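You operate a simulated robot arm through the tools that you are given. There is no shell and no other tool. Be economical: measure what you need, move in short steps, check, and stop when the job is done.

Carry out the task below with a simulated robot arm. There is one attempt and no reset: what you move stays moved.

TASK
Put one of the bolts from the top of the rigging bench on top of the black blower.
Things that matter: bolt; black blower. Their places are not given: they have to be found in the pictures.

It is judged by the outcome, as a careful person would: the job done as asked, and still so three seconds after it is handed in. It fails if anything else is knocked over, pushed out of place, dropped, spilled or broken.

THE ROBOT
A 6-joint arm with a two-finger parallel gripper, fixed in place. Base frame: the origin is at the foot of the arm, x ahead of it, y to its left, z up; the work surface is at about z = 0.88. Lengths are in m, angles in rad, forces in N, time in s.
With the tool pointing down near the work surface it reaches from about 0.26 to 0.66 m from the base axis. Its first joint turns from -1.152 to 1.152 rad. Payload 2.9 kg.
Tool frame: the origin (TCP) lies between the finger pads and is the grasp point; the fingertips stand 0.03 m ahead of it; z points along the fingers, y is the line along which they close. The gripper opens to 0.11 m. The fingers are 0.02 m wide and 0.01 m thick; the gripper's body (0.048 by 0.112 m) begins 0.055 m behind the TCP.
Orientation is that of the tool frame in the base frame, as a unit quaternion [x, y, z, w]. With the fingers straight down and closing along the base's y, the tool's x points along the base's -x, its y along +y and its z along -z.

THE INTERFACE
- The arm moves only by the tool drive_tool. Its argument "deltas" is a list of rows, each an object of numbers (a shift or turn left out is 0, a gripper value left out holds the last): "tx", "ty", "tz": the shift along the tool's x, y, z in m; "ax", "ay", "az": the turn, a rotation vector about the tool's x, y, z in rad; "grip": the closure, from 0 (fully open) to 1 (shut). In form: [{"tx": .., "ty": .., "tz": .., "ax": .., "ay": .., "az": .., "grip": ..}, ...]. A call has 1 to 12 rows; each row is the pose to reach, as a shift and turn from the pose commanded when the call began, along the tool's axes at that moment. A row lasts 0.2 s, in which the tool goes at most 0.05 m and 0.15 rad; a call with a longer step from one row to the next is refused whole, and so is a gripper value outside its range. A pose out of reach is approached as far as the arm can. The call stops where the force on the tool passes 40 N (or 10 N more than at its start, if that is more) or the arm is blocked; 0.2 s more then pass. The fingers move at their own pace (about 0.108 m/s each) and stop on an object; they squeeze with about 31 N. The grip force told is the motor's: it shows also when the fingers shut on nothing. Time passes only in rows, and 0.2 s behind the last, so rows that repeat a pose let the fingers close. It gives the time, the measured TCP pose, the force on the tool (base axes), the opening and the grip force at its end, in the units of the frame above (readings bear some noise), and new pictures: "pictures" is both (left out), scene, wrist or none.
- Cameras (640 x 400 px; columns grow to the right, rows downward): "scene" is fixed at [0.0995, 0.4542, 1.3975]; the picture's right is [-0.50, -0.87, 0.00], its down [-0.38, 0.22, -0.90] and it looks along [0.78, -0.45, -0.44] (base axes); focal length 262 px, centre (320, 200). "wrist" rides on the gripper at [-0.036, 0, -0.057] in the tool frame; the picture's right is [0.00, -1.00, 0.00], its down [0.97, 0.00, -0.24] and it looks along [0.24, 0.00, 0.97] (tool axes); focal length 218 px, centre (320, 200).
- probe_pixels(camera, pixels): for up to 12 pixels [column, row] of the newest picture of that camera ("zoom" is the newest enlarged one), the place [x, y, z] in the base frame of the surface seen there, good to about 0.002 m. No time passes.
- zoom(camera, box): a new picture of the part [left, top, right, bottom] of that camera's present view, enlarged. No time passes.
- sign_off(): hands the job in; it is judged then, once.

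Work in short steps. Measure before you move; look again where a grasp or a placing could have gone wrong, and mend it. You have 60 turns and 100 pictures in all, the two below and enlarged ones among them. Open the gripper and draw the arm clear of the work before you hand the job in, unless the task says otherwise; then end with one line.

The tools are called after "Call:" by a JSON object that holds its "method" and its "body". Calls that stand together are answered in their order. drive_tool: Moves the arm, as the interface text tells. Its arguments: {"type":"object","properties":{"deltas":{"type":"array","items":{"type":"object","properties":{"tx":{"type":"number"},"ty":{"type":"number"},"tz":{"type":"number"},"ax":{"type":"number"},"ay":{"type":"number"},"az":{"type":"number"},"grip":{"type":"number"}}}},"pictures":{"type":"string","enum":["both","scene","wrist","none"]}},"required":["deltas"]} The other tools are called the same way: probe_pixels (camera, pixels) gives the place of the surface under pixels of a picture; zoom (camera, box) takes an enlarged picture of a part of a camera's view; sign_off () hands the job in.

At the start:

```text
time: 0.0
tcp_pos: [0.3588, 0.2318, 1.2503]
ee_rot: [0.001, 1.0, 0.0, 0.0]
ft_force: [-0.7, -0.2, 0.2]
gripper_width: 0.1102
grasp_force: 0.1
```

scene: 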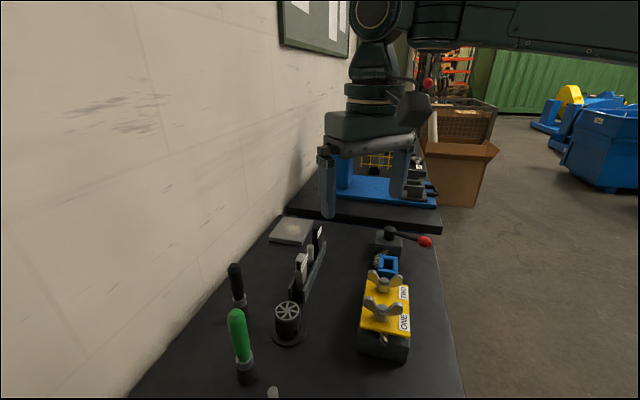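
wrist: 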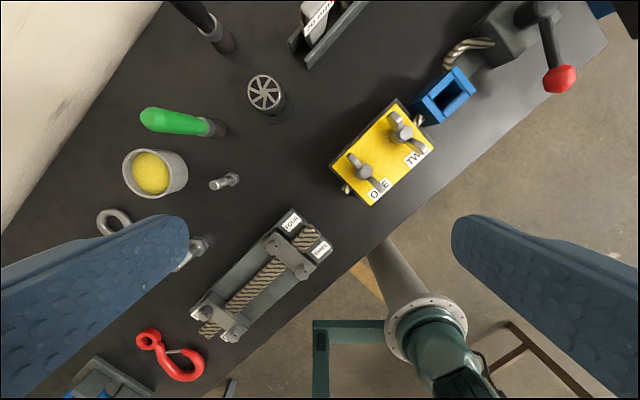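

The wrist picture shows a bolt at about (225,181), another near (195,248), and the blower at (267,95). I'll enlarge these and probe them.

Call:
{"method": "zoom", "body": {"camera": "wrist", "box": [140, 60, 300, 160]}}

Call:
{"method": "zoom", "body": {"camera": "wrist", "box": [160, 150, 288, 230]}}

Call:
{"method": "probe_pixels", "body": {"camera": "wrist", "pixels": [[216, 184], [226, 181], [235, 179], [265, 92], [251, 92], [280, 92], [266, 76], [266, 108], [286, 108], [200, 245], [240, 200], [184, 262]]}}

```text
4.00 times, centred on (220, 110) of wrist
```

zoom: 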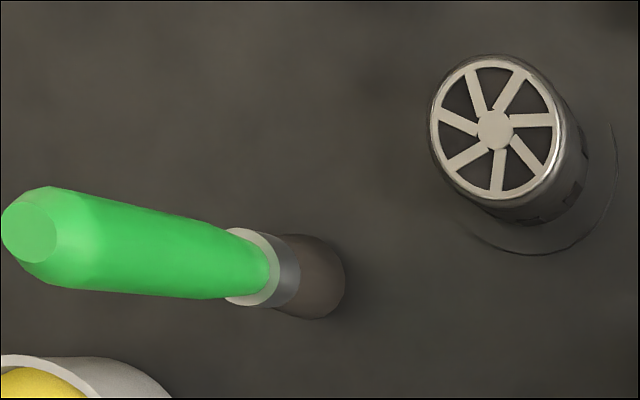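

```text
5.00 times, centred on (224, 190) of wrist
```

zoom: 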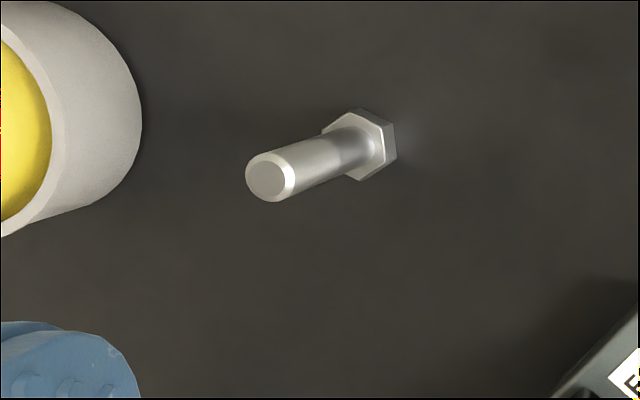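

```text
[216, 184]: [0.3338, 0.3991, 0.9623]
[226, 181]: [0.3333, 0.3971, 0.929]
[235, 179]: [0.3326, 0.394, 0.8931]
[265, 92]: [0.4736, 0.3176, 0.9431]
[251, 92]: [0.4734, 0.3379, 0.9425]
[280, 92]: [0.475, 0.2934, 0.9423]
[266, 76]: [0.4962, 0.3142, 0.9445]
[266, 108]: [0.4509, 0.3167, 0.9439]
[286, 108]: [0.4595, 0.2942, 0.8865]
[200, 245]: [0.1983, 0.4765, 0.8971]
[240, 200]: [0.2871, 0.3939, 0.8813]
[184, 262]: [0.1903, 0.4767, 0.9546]
```

The bolt at (225,181) stands on its head near (0.333, 0.397), with its top at about z 0.964. The blower's top is at z 0.943 around (0.474, 0.316). I'll check the neighbours for clearance.

Call:
{"method": "probe_pixels", "body": {"camera": "wrist", "pixels": [[148, 119], [180, 122], [205, 127], [220, 128], [187, 170], [180, 195], [155, 150], [126, 175], [170, 155], [180, 5], [228, 45], [110, 222]]}}

Call:
{"method": "zoom", "body": {"camera": "scene", "box": [180, 200, 460, 400]}}

```text
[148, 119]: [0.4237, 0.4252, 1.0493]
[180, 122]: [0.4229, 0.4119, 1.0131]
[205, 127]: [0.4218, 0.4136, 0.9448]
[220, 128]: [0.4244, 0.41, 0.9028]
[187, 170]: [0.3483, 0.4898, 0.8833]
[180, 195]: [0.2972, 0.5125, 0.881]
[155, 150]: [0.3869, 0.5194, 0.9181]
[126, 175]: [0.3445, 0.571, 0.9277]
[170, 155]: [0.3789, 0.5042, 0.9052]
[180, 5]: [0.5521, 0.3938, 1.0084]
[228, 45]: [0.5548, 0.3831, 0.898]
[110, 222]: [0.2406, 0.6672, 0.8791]
```

```text
2.00 times, centred on (320, 300) of scene
```

zoom: 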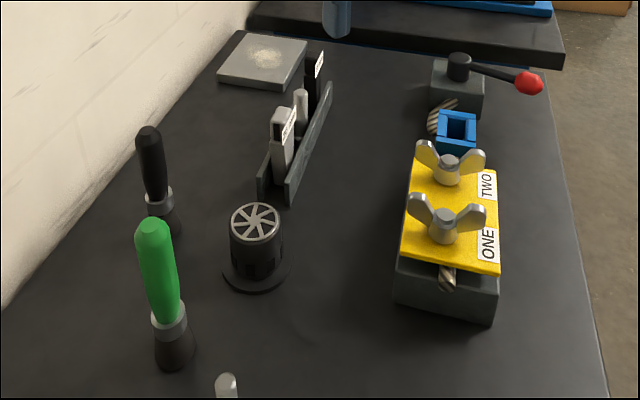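

The bolt is clear of the green handle (axis about 0.423, 0.418, top z 1.055) and of the pot. I'll move over the bolt and look again.

Call:
{"method": "drive_tool", "body": {"deltas": [{"tx": 0.006, "ty": 0.042}, {"tx": 0.013, "ty": 0.084}, {"tx": 0.02, "ty": 0.126}, {"tx": 0.026, "ty": 0.168}, {"tx": 0.026, "ty": 0.168, "tz": 0.045, "grip": 0.3}, {"tx": 0.026, "ty": 0.168, "tz": 0.09, "grip": 0.3}, {"tx": 0.026, "ty": 0.168, "tz": 0.13, "grip": 0.3}, {"tx": 0.026, "ty": 0.168, "tz": 0.13, "grip": 0.3}]}}

```text
time: 1.8
tcp_pos: [0.3336, 0.4006, 1.12]
ee_rot: [-0.001, 1.0, 0.001, 0.0]
ft_force: [0.2, -0.4, 0.9]
gripper_width: 0.0769
grasp_force: 0.0
```

scene: 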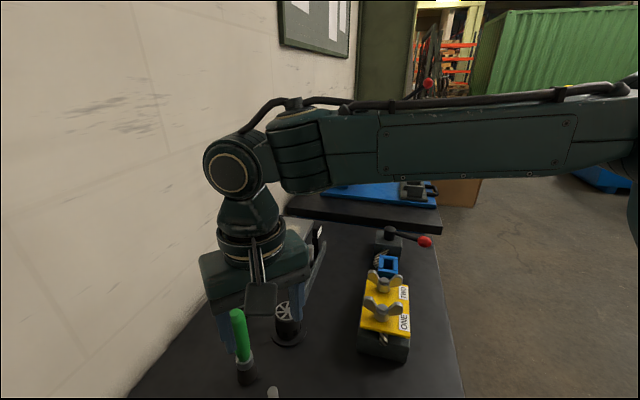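
wrist: 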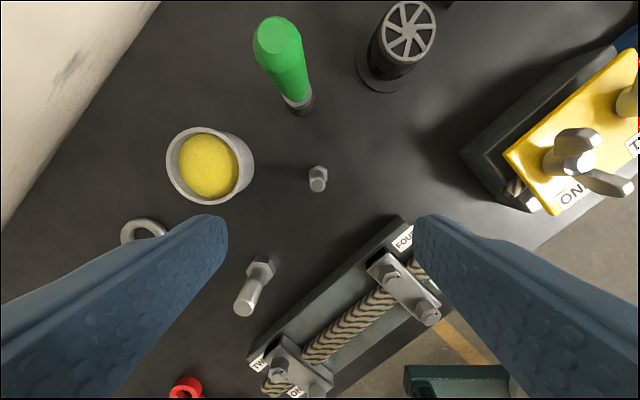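

The bolt now sits at wrist (317,178), between the fingers. I'll probe its axis precisely and check the gripper's clearance in the scene view.

Call:
{"method": "probe_pixels", "body": {"camera": "wrist", "pixels": [[317, 184], [310, 184], [325, 184], [317, 178], [317, 190], [318, 170], [282, 35], [410, 30]]}}

Call:
{"method": "zoom", "body": {"camera": "wrist", "box": [285, 155, 349, 195]}}

Call:
{"method": "zoom", "body": {"camera": "scene", "box": [180, 200, 360, 400]}}

```text
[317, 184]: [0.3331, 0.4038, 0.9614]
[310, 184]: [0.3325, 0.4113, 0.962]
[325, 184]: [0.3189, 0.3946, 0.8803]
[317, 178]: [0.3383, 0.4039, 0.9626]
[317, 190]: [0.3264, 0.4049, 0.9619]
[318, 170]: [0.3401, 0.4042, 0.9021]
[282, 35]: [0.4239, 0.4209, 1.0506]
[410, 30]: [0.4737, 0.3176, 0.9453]
```

```text
10.00 times, centred on (317, 175) of wrist
```

zoom: 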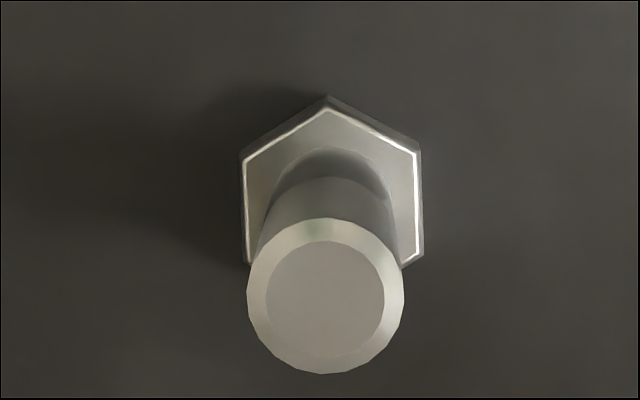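

```text
2.00 times, centred on (270, 300) of scene
```

zoom: 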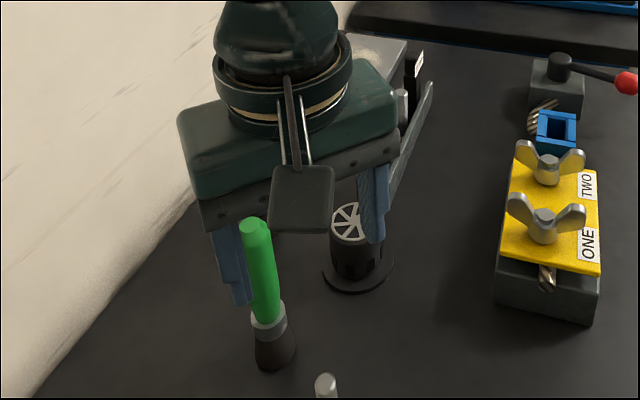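

The scene view leaves the depth order unclear, so I'll probe the plate, the finger and the handle there.

Call:
{"method": "probe_pixels", "body": {"camera": "zoom", "pixels": [[300, 200], [275, 200], [300, 228], [240, 290], [258, 240], [268, 300], [225, 240], [375, 215], [215, 160], [325, 200], [220, 210], [365, 170]]}}

```text
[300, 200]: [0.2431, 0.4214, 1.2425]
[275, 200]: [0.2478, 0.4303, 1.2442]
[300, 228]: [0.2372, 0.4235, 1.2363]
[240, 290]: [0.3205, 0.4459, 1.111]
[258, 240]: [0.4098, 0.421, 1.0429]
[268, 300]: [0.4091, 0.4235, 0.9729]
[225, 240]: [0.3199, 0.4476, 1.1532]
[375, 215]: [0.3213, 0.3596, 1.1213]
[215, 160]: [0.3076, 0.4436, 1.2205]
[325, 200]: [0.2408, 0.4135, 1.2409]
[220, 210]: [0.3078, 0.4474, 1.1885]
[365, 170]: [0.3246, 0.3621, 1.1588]
```

The gripper is nearer the camera than the handle, and its bracket rides 0.12 m above the TCP, so everything clears. The bolt axis is at about (0.3325, 0.4037) with its top at z 0.962. I'll go down to TCP z ≈ 0.95, still open.

Call:
{"method": "drive_tool", "body": {"deltas": [{"tx": 0.001, "ty": 0.003, "tz": 0.035}, {"tx": 0.001, "ty": 0.003, "tz": 0.07}, {"tx": 0.001, "ty": 0.003, "tz": 0.105}, {"tx": 0.001, "ty": 0.003, "tz": 0.13}, {"tx": 0.001, "ty": 0.003, "tz": 0.15}, {"tx": 0.001, "ty": 0.003, "tz": 0.17}, {"tx": 0.001, "ty": 0.003, "tz": 0.17}]}}

```text
time: 3.4
tcp_pos: [0.331, 0.4035, 0.9504]
ee_rot: [0.0, 1.0, 0.001, 0.0]
ft_force: [-1.1, -0.7, 0.0]
gripper_width: 0.0771
grasp_force: 0.0
```

scene: 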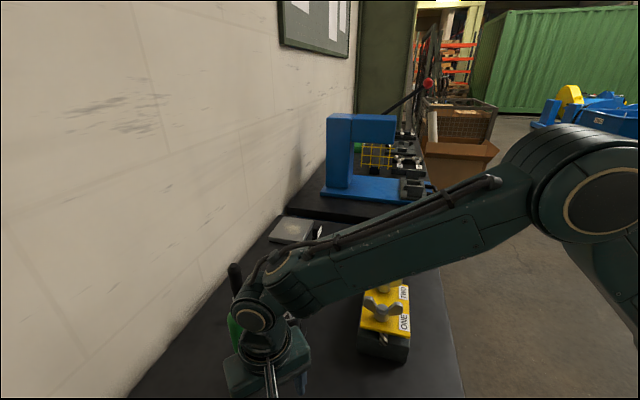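
wrist: 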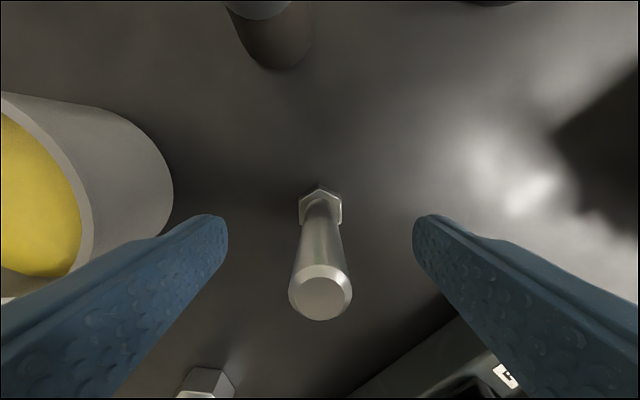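

The bolt is centred between the fingers at (320,290), so I'll close the gripper.

Call:
{"method": "drive_tool", "body": {"deltas": [{"grip": 0.6}, {"grip": 0.9}, {"grip": 1}, {"grip": 1}, {"grip": 1}], "pictures": "wrist"}}

```text
time: 4.6
tcp_pos: [0.3312, 0.4032, 0.9511]
ee_rot: [0.0, 1.0, 0.0, 0.0]
ft_force: [-1.3, 0.7, -0.6]
gripper_width: 0.0155
grasp_force: 30.8
```

wrist: 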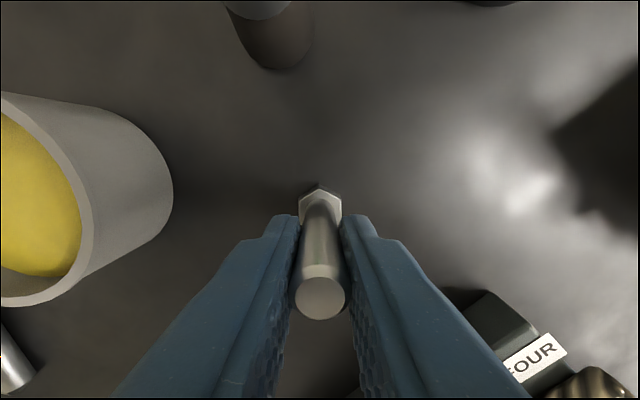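

The bolt is held (width 0.0155 m, 31 N). I'll lift straight up by 0.25 m.

Call:
{"method": "drive_tool", "body": {"deltas": [{"tz": -0.02}, {"tz": -0.06}, {"tz": -0.1}, {"tz": -0.14}, {"tz": -0.18}, {"tz": -0.22}, {"tz": -0.25}, {"tz": -0.25}]}}

```text
time: 6.4
tcp_pos: [0.3322, 0.4006, 1.2]
ee_rot: [0.0, 1.0, -0.001, 0.001]
ft_force: [-0.1, 0.1, -1.1]
gripper_width: 0.0153
grasp_force: 31.5
```

scene: 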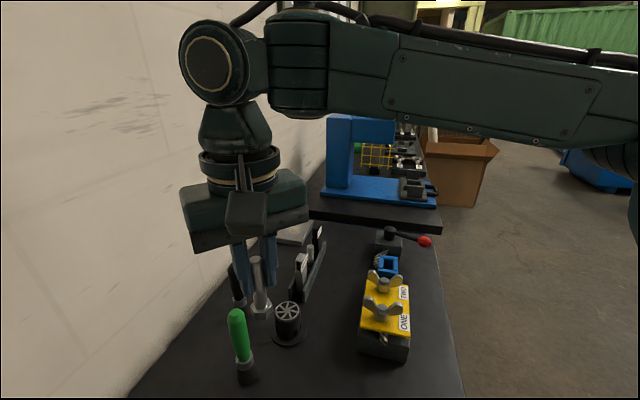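
wrist: 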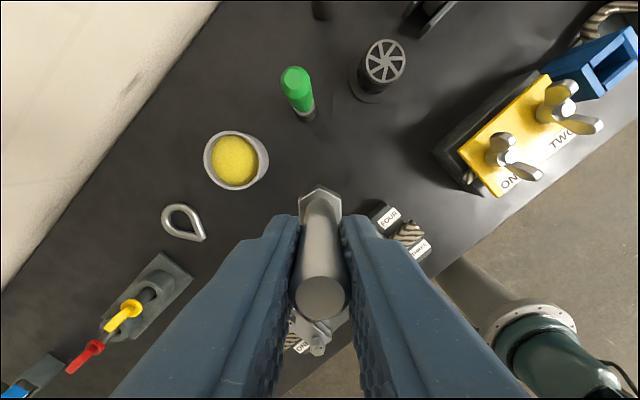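

The bolt came up upright. I'll measure the blower's top again at wrist (385,61) and scene (288,310).

Call:
{"method": "zoom", "body": {"camera": "wrist", "box": [345, 30, 425, 80]}}

Call:
{"method": "probe_pixels", "body": {"camera": "wrist", "pixels": [[385, 60], [366, 60], [403, 60], [385, 42], [385, 78]]}}

Call:
{"method": "probe_pixels", "body": {"camera": "scene", "pixels": [[287, 310], [277, 310], [298, 310], [287, 304], [287, 316]]}}

```text
8.00 times, centred on (385, 55) of wrist
```

zoom: 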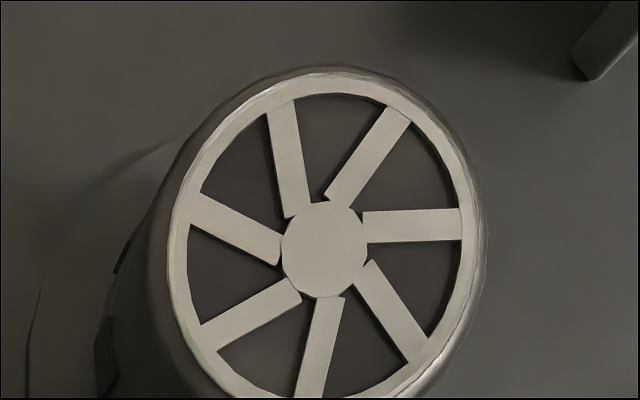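

```text
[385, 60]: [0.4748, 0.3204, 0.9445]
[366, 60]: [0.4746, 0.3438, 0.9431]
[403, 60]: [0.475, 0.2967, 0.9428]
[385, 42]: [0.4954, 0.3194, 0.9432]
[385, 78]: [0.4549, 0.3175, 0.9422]
```

```text
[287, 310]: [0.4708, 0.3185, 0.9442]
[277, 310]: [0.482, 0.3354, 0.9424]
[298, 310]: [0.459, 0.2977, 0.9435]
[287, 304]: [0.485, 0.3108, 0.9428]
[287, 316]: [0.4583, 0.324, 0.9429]
```

The hub is at about (0.474, 0.319, 0.944), and the bolt's foot is 0.070 m below the TCP. I'll carry it over the blower at this height, then go down to 1.05.

Call:
{"method": "drive_tool", "body": {"deltas": [{"tx": -0.0355, "ty": -0.0207}, {"tx": -0.071, "ty": -0.0415}, {"tx": -0.1065, "ty": -0.062}, {"tx": -0.1415, "ty": -0.083}, {"tx": -0.1415, "ty": -0.083, "tz": 0.04}, {"tx": -0.1415, "ty": -0.083, "tz": 0.08}, {"tx": -0.1415, "ty": -0.083, "tz": 0.12}, {"tx": -0.1415, "ty": -0.083, "tz": 0.15}, {"tx": -0.1415, "ty": -0.083, "tz": 0.15}, {"tx": -0.1415, "ty": -0.083, "tz": 0.15}]}}

```text
time: 8.6
tcp_pos: [0.4747, 0.3194, 1.0483]
ee_rot: [0.0, 1.0, 0.0, 0.0]
ft_force: [-0.3, 0.2, -1.3]
gripper_width: 0.0154
grasp_force: 31.7
```

scene: 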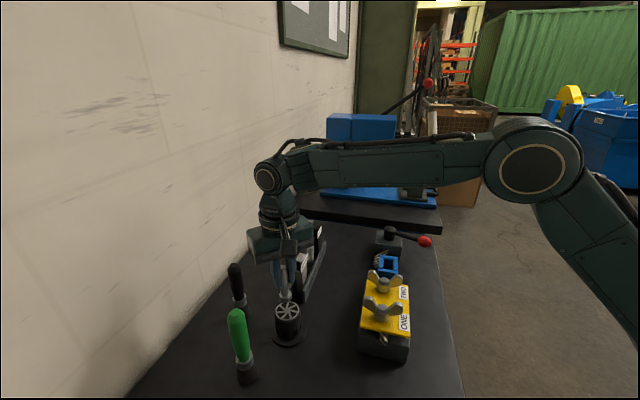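
wrist: 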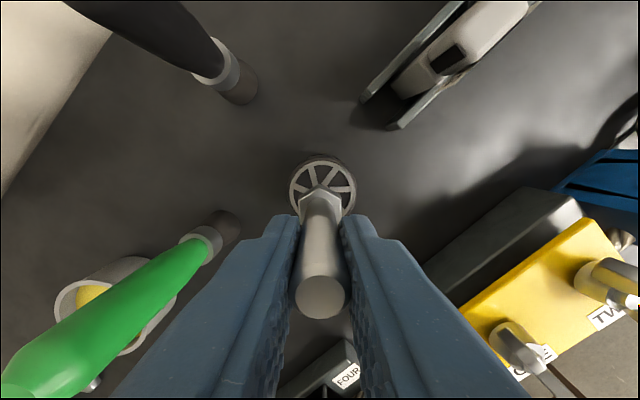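

The bolt is centred over the blower at (322,190). I'll go down slowly to just above contact.

Call:
{"method": "drive_tool", "body": {"deltas": [{"tz": 0.01}, {"tz": 0.02}, {"tz": 0.027}, {"tz": 0.031}, {"tz": 0.031}]}}

Call:
{"method": "zoom", "body": {"camera": "scene", "box": [240, 260, 336, 350]}}

```text
time: 9.8
tcp_pos: [0.4725, 0.3212, 1.0189]
ee_rot: [0.0, 1.0, 0.0, 0.001]
ft_force: [0.6, -0.2, -1.4]
gripper_width: 0.0153
grasp_force: 31.2
```

scene: 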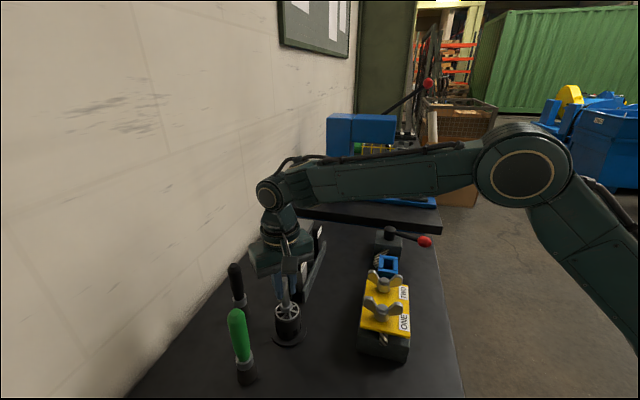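
wrist: 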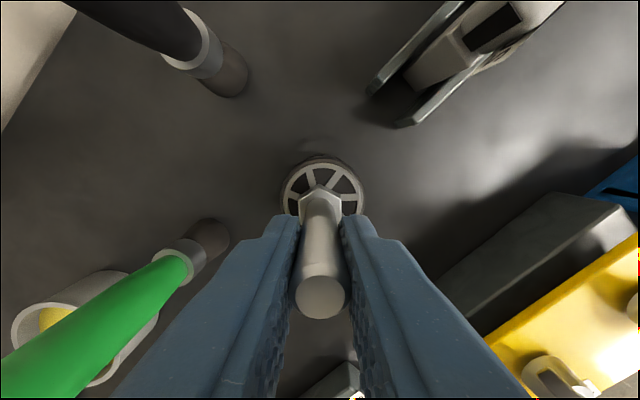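

```text
4.44 times, centred on (288, 305) of scene
```

zoom: 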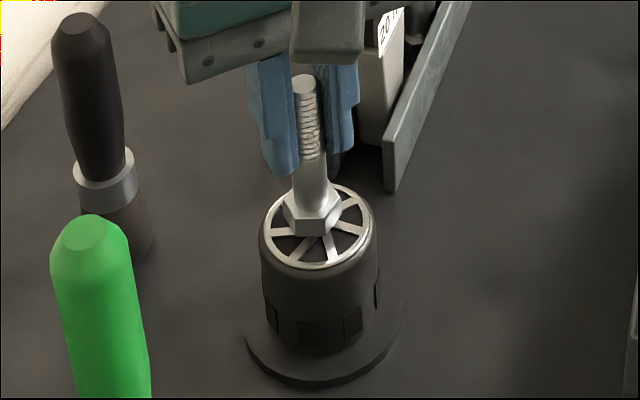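

The head is centred a few millimetres above the grille. I'll lower it in 1 mm steps and watch for contact.

Call:
{"method": "drive_tool", "body": {"deltas": [{"tz": 0.001}, {"tz": 0.002}, {"tz": 0.003}, {"tz": 0.003}], "pictures": "none"}}

```text
time: 10.8
tcp_pos: [0.4728, 0.32, 1.0162]
ee_rot: [-0.001, 1.0, 0.0, 0.001]
ft_force: [0.3, 0.6, -1.4]
gripper_width: 0.0153
grasp_force: 31.3
```

Call:
{"method": "drive_tool", "body": {"deltas": [{"tz": 0.0005}, {"tz": 0.001}, {"tz": 0.0015}, {"tz": 0.0015}], "pictures": "none"}}

Call:
{"method": "zoom", "body": {"camera": "scene", "box": [264, 290, 312, 330]}}

```text
time: 11.8
tcp_pos: [0.4716, 0.3202, 1.0159]
ee_rot: [0.0, 1.0, 0.0, 0.0]
ft_force: [0.8, 0.1, -2.4]
gripper_width: 0.0151
grasp_force: 30.9
```

```text
10.00 times, centred on (288, 310) of scene
```

zoom: 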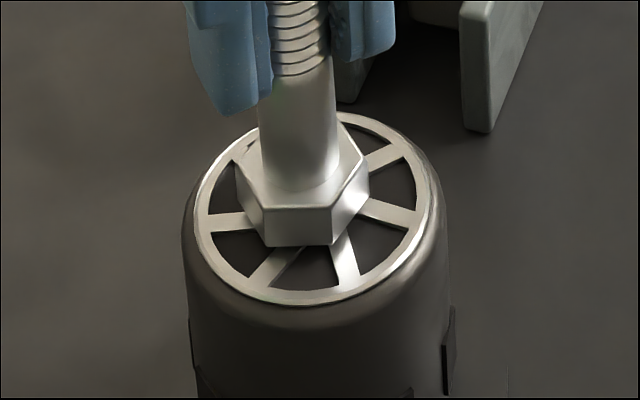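

It's nearly touching, but there's no clear contact force yet. I'll go another 1.5 mm down.

Call:
{"method": "drive_tool", "body": {"deltas": [{"tz": 0.0005}, {"tz": 0.001}, {"tz": 0.0015}, {"tz": 0.0015}], "pictures": "none"}}

```text
time: 12.8
tcp_pos: [0.4735, 0.3197, 1.0138]
ee_rot: [-0.001, 1.0, 0.0, 0.0]
ft_force: [0.1, -0.2, -2.4]
gripper_width: 0.0153
grasp_force: 31.0
```

Call:
{"method": "drive_tool", "body": {"deltas": [{"tz": 0.0005}, {"tz": 0.001}, {"tz": 0.001}], "pictures": "none"}}

Call:
{"method": "zoom", "body": {"camera": "scene", "box": [264, 290, 312, 330]}}

```text
time: 13.6
tcp_pos: [0.4729, 0.3196, 1.0127]
ee_rot: [0.001, 1.0, 0.001, 0.0]
ft_force: [-2.1, 0.0, 7.4]
gripper_width: 0.0152
grasp_force: 30.8
```

```text
10.00 times, centred on (288, 310) of scene
```

zoom: 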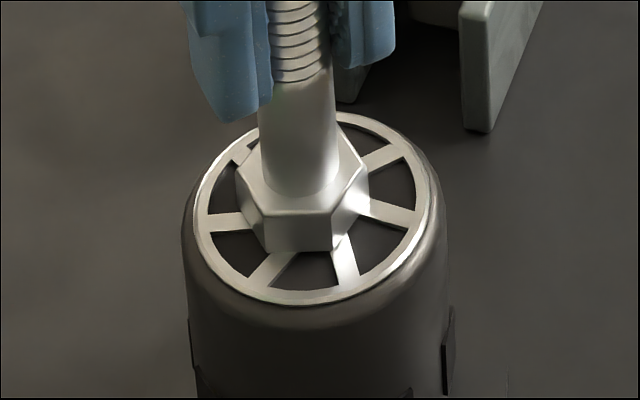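

Contact is made (+7 N). I'll open the fingers gradually to a modest width while holding position.

Call:
{"method": "drive_tool", "body": {"deltas": [{"grip": 0.8}, {"grip": 0.7}, {"grip": 0.55}, {"grip": 0.55}]}}

```text
time: 14.6
tcp_pos: [0.4725, 0.3196, 1.0128]
ee_rot: [0.0, 1.0, 0.0, 0.0]
ft_force: [0.9, 0.4, 1.1]
gripper_width: 0.0495
grasp_force: 0.1
```

scene: 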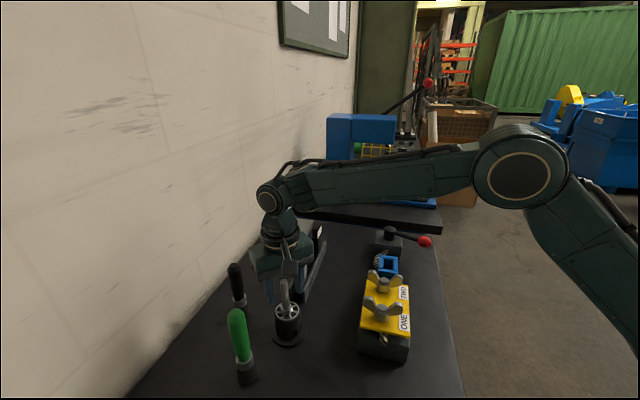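
wrist: 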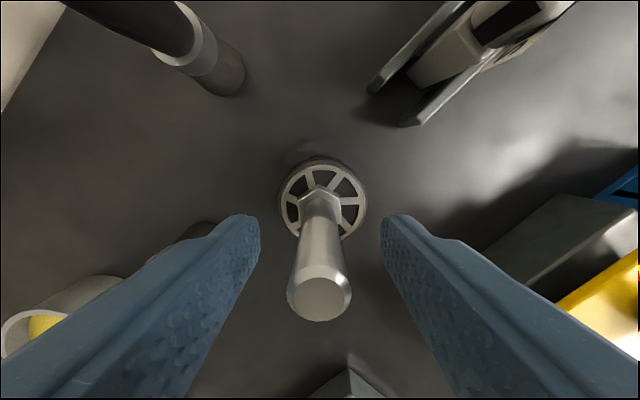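

The bolt stands free on the blower. I'll go straight up, then back away.

Call:
{"method": "drive_tool", "body": {"deltas": [{"tz": -0.02}, {"tz": -0.05}, {"tz": -0.09}, {"tz": -0.13}, {"tz": -0.17}, {"tz": -0.21}, {"tz": -0.21, "ty": -0.04, "tx": 0.02}, {"tz": -0.21, "ty": -0.08, "tx": 0.04}, {"tz": -0.21, "ty": -0.12, "tx": 0.06}, {"tz": -0.21, "ty": -0.12, "tx": 0.06, "grip": 0}]}}

Call:
{"method": "zoom", "body": {"camera": "scene", "box": [200, 200, 460, 400]}}

```text
time: 16.8
tcp_pos: [0.4135, 0.1996, 1.2217]
ee_rot: [0.0, 1.0, 0.0, 0.0]
ft_force: [0.1, -0.4, -0.8]
gripper_width: 0.1099
grasp_force: 0.0
```

scene: 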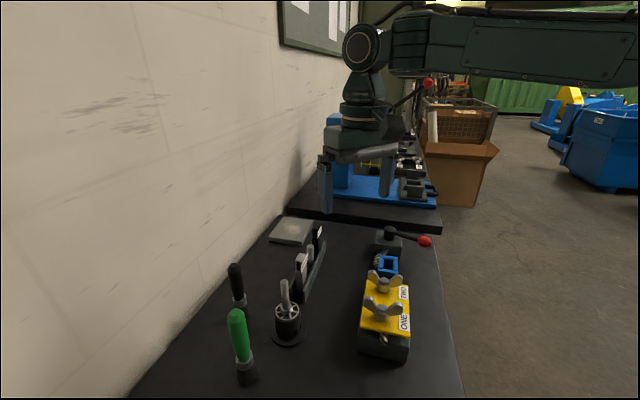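
wrist: 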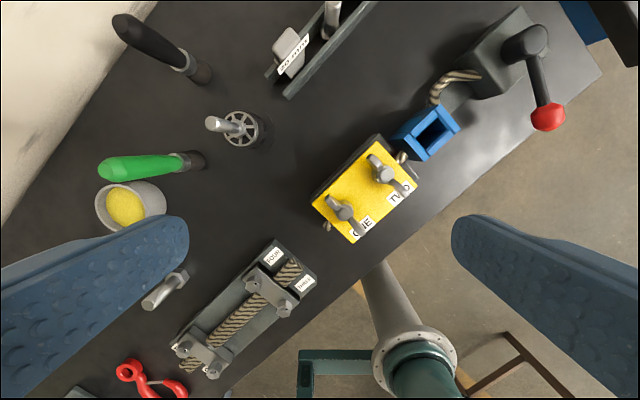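

```text
2.00 times, centred on (330, 300) of scene
```

zoom: 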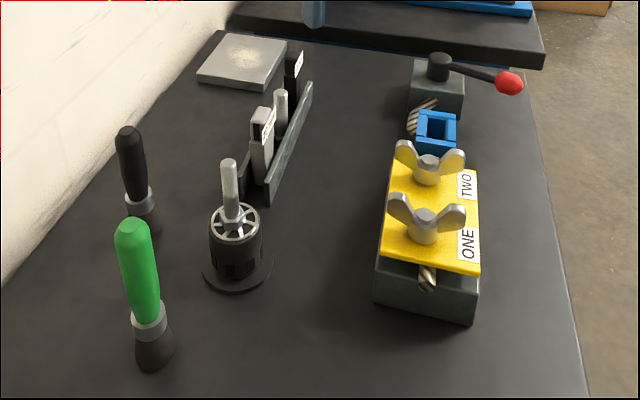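

The bolt stands upright on the blower, nothing else has moved, and the arm is clear with the gripper open. I'll hand it in.

Call:
{"method": "sign_off", "body": {}}

```text
The job is handed in.
```

One bolt from the rigging bench now stands upright on its head on top of the black blower, and the pictures show nothing else disturbed.
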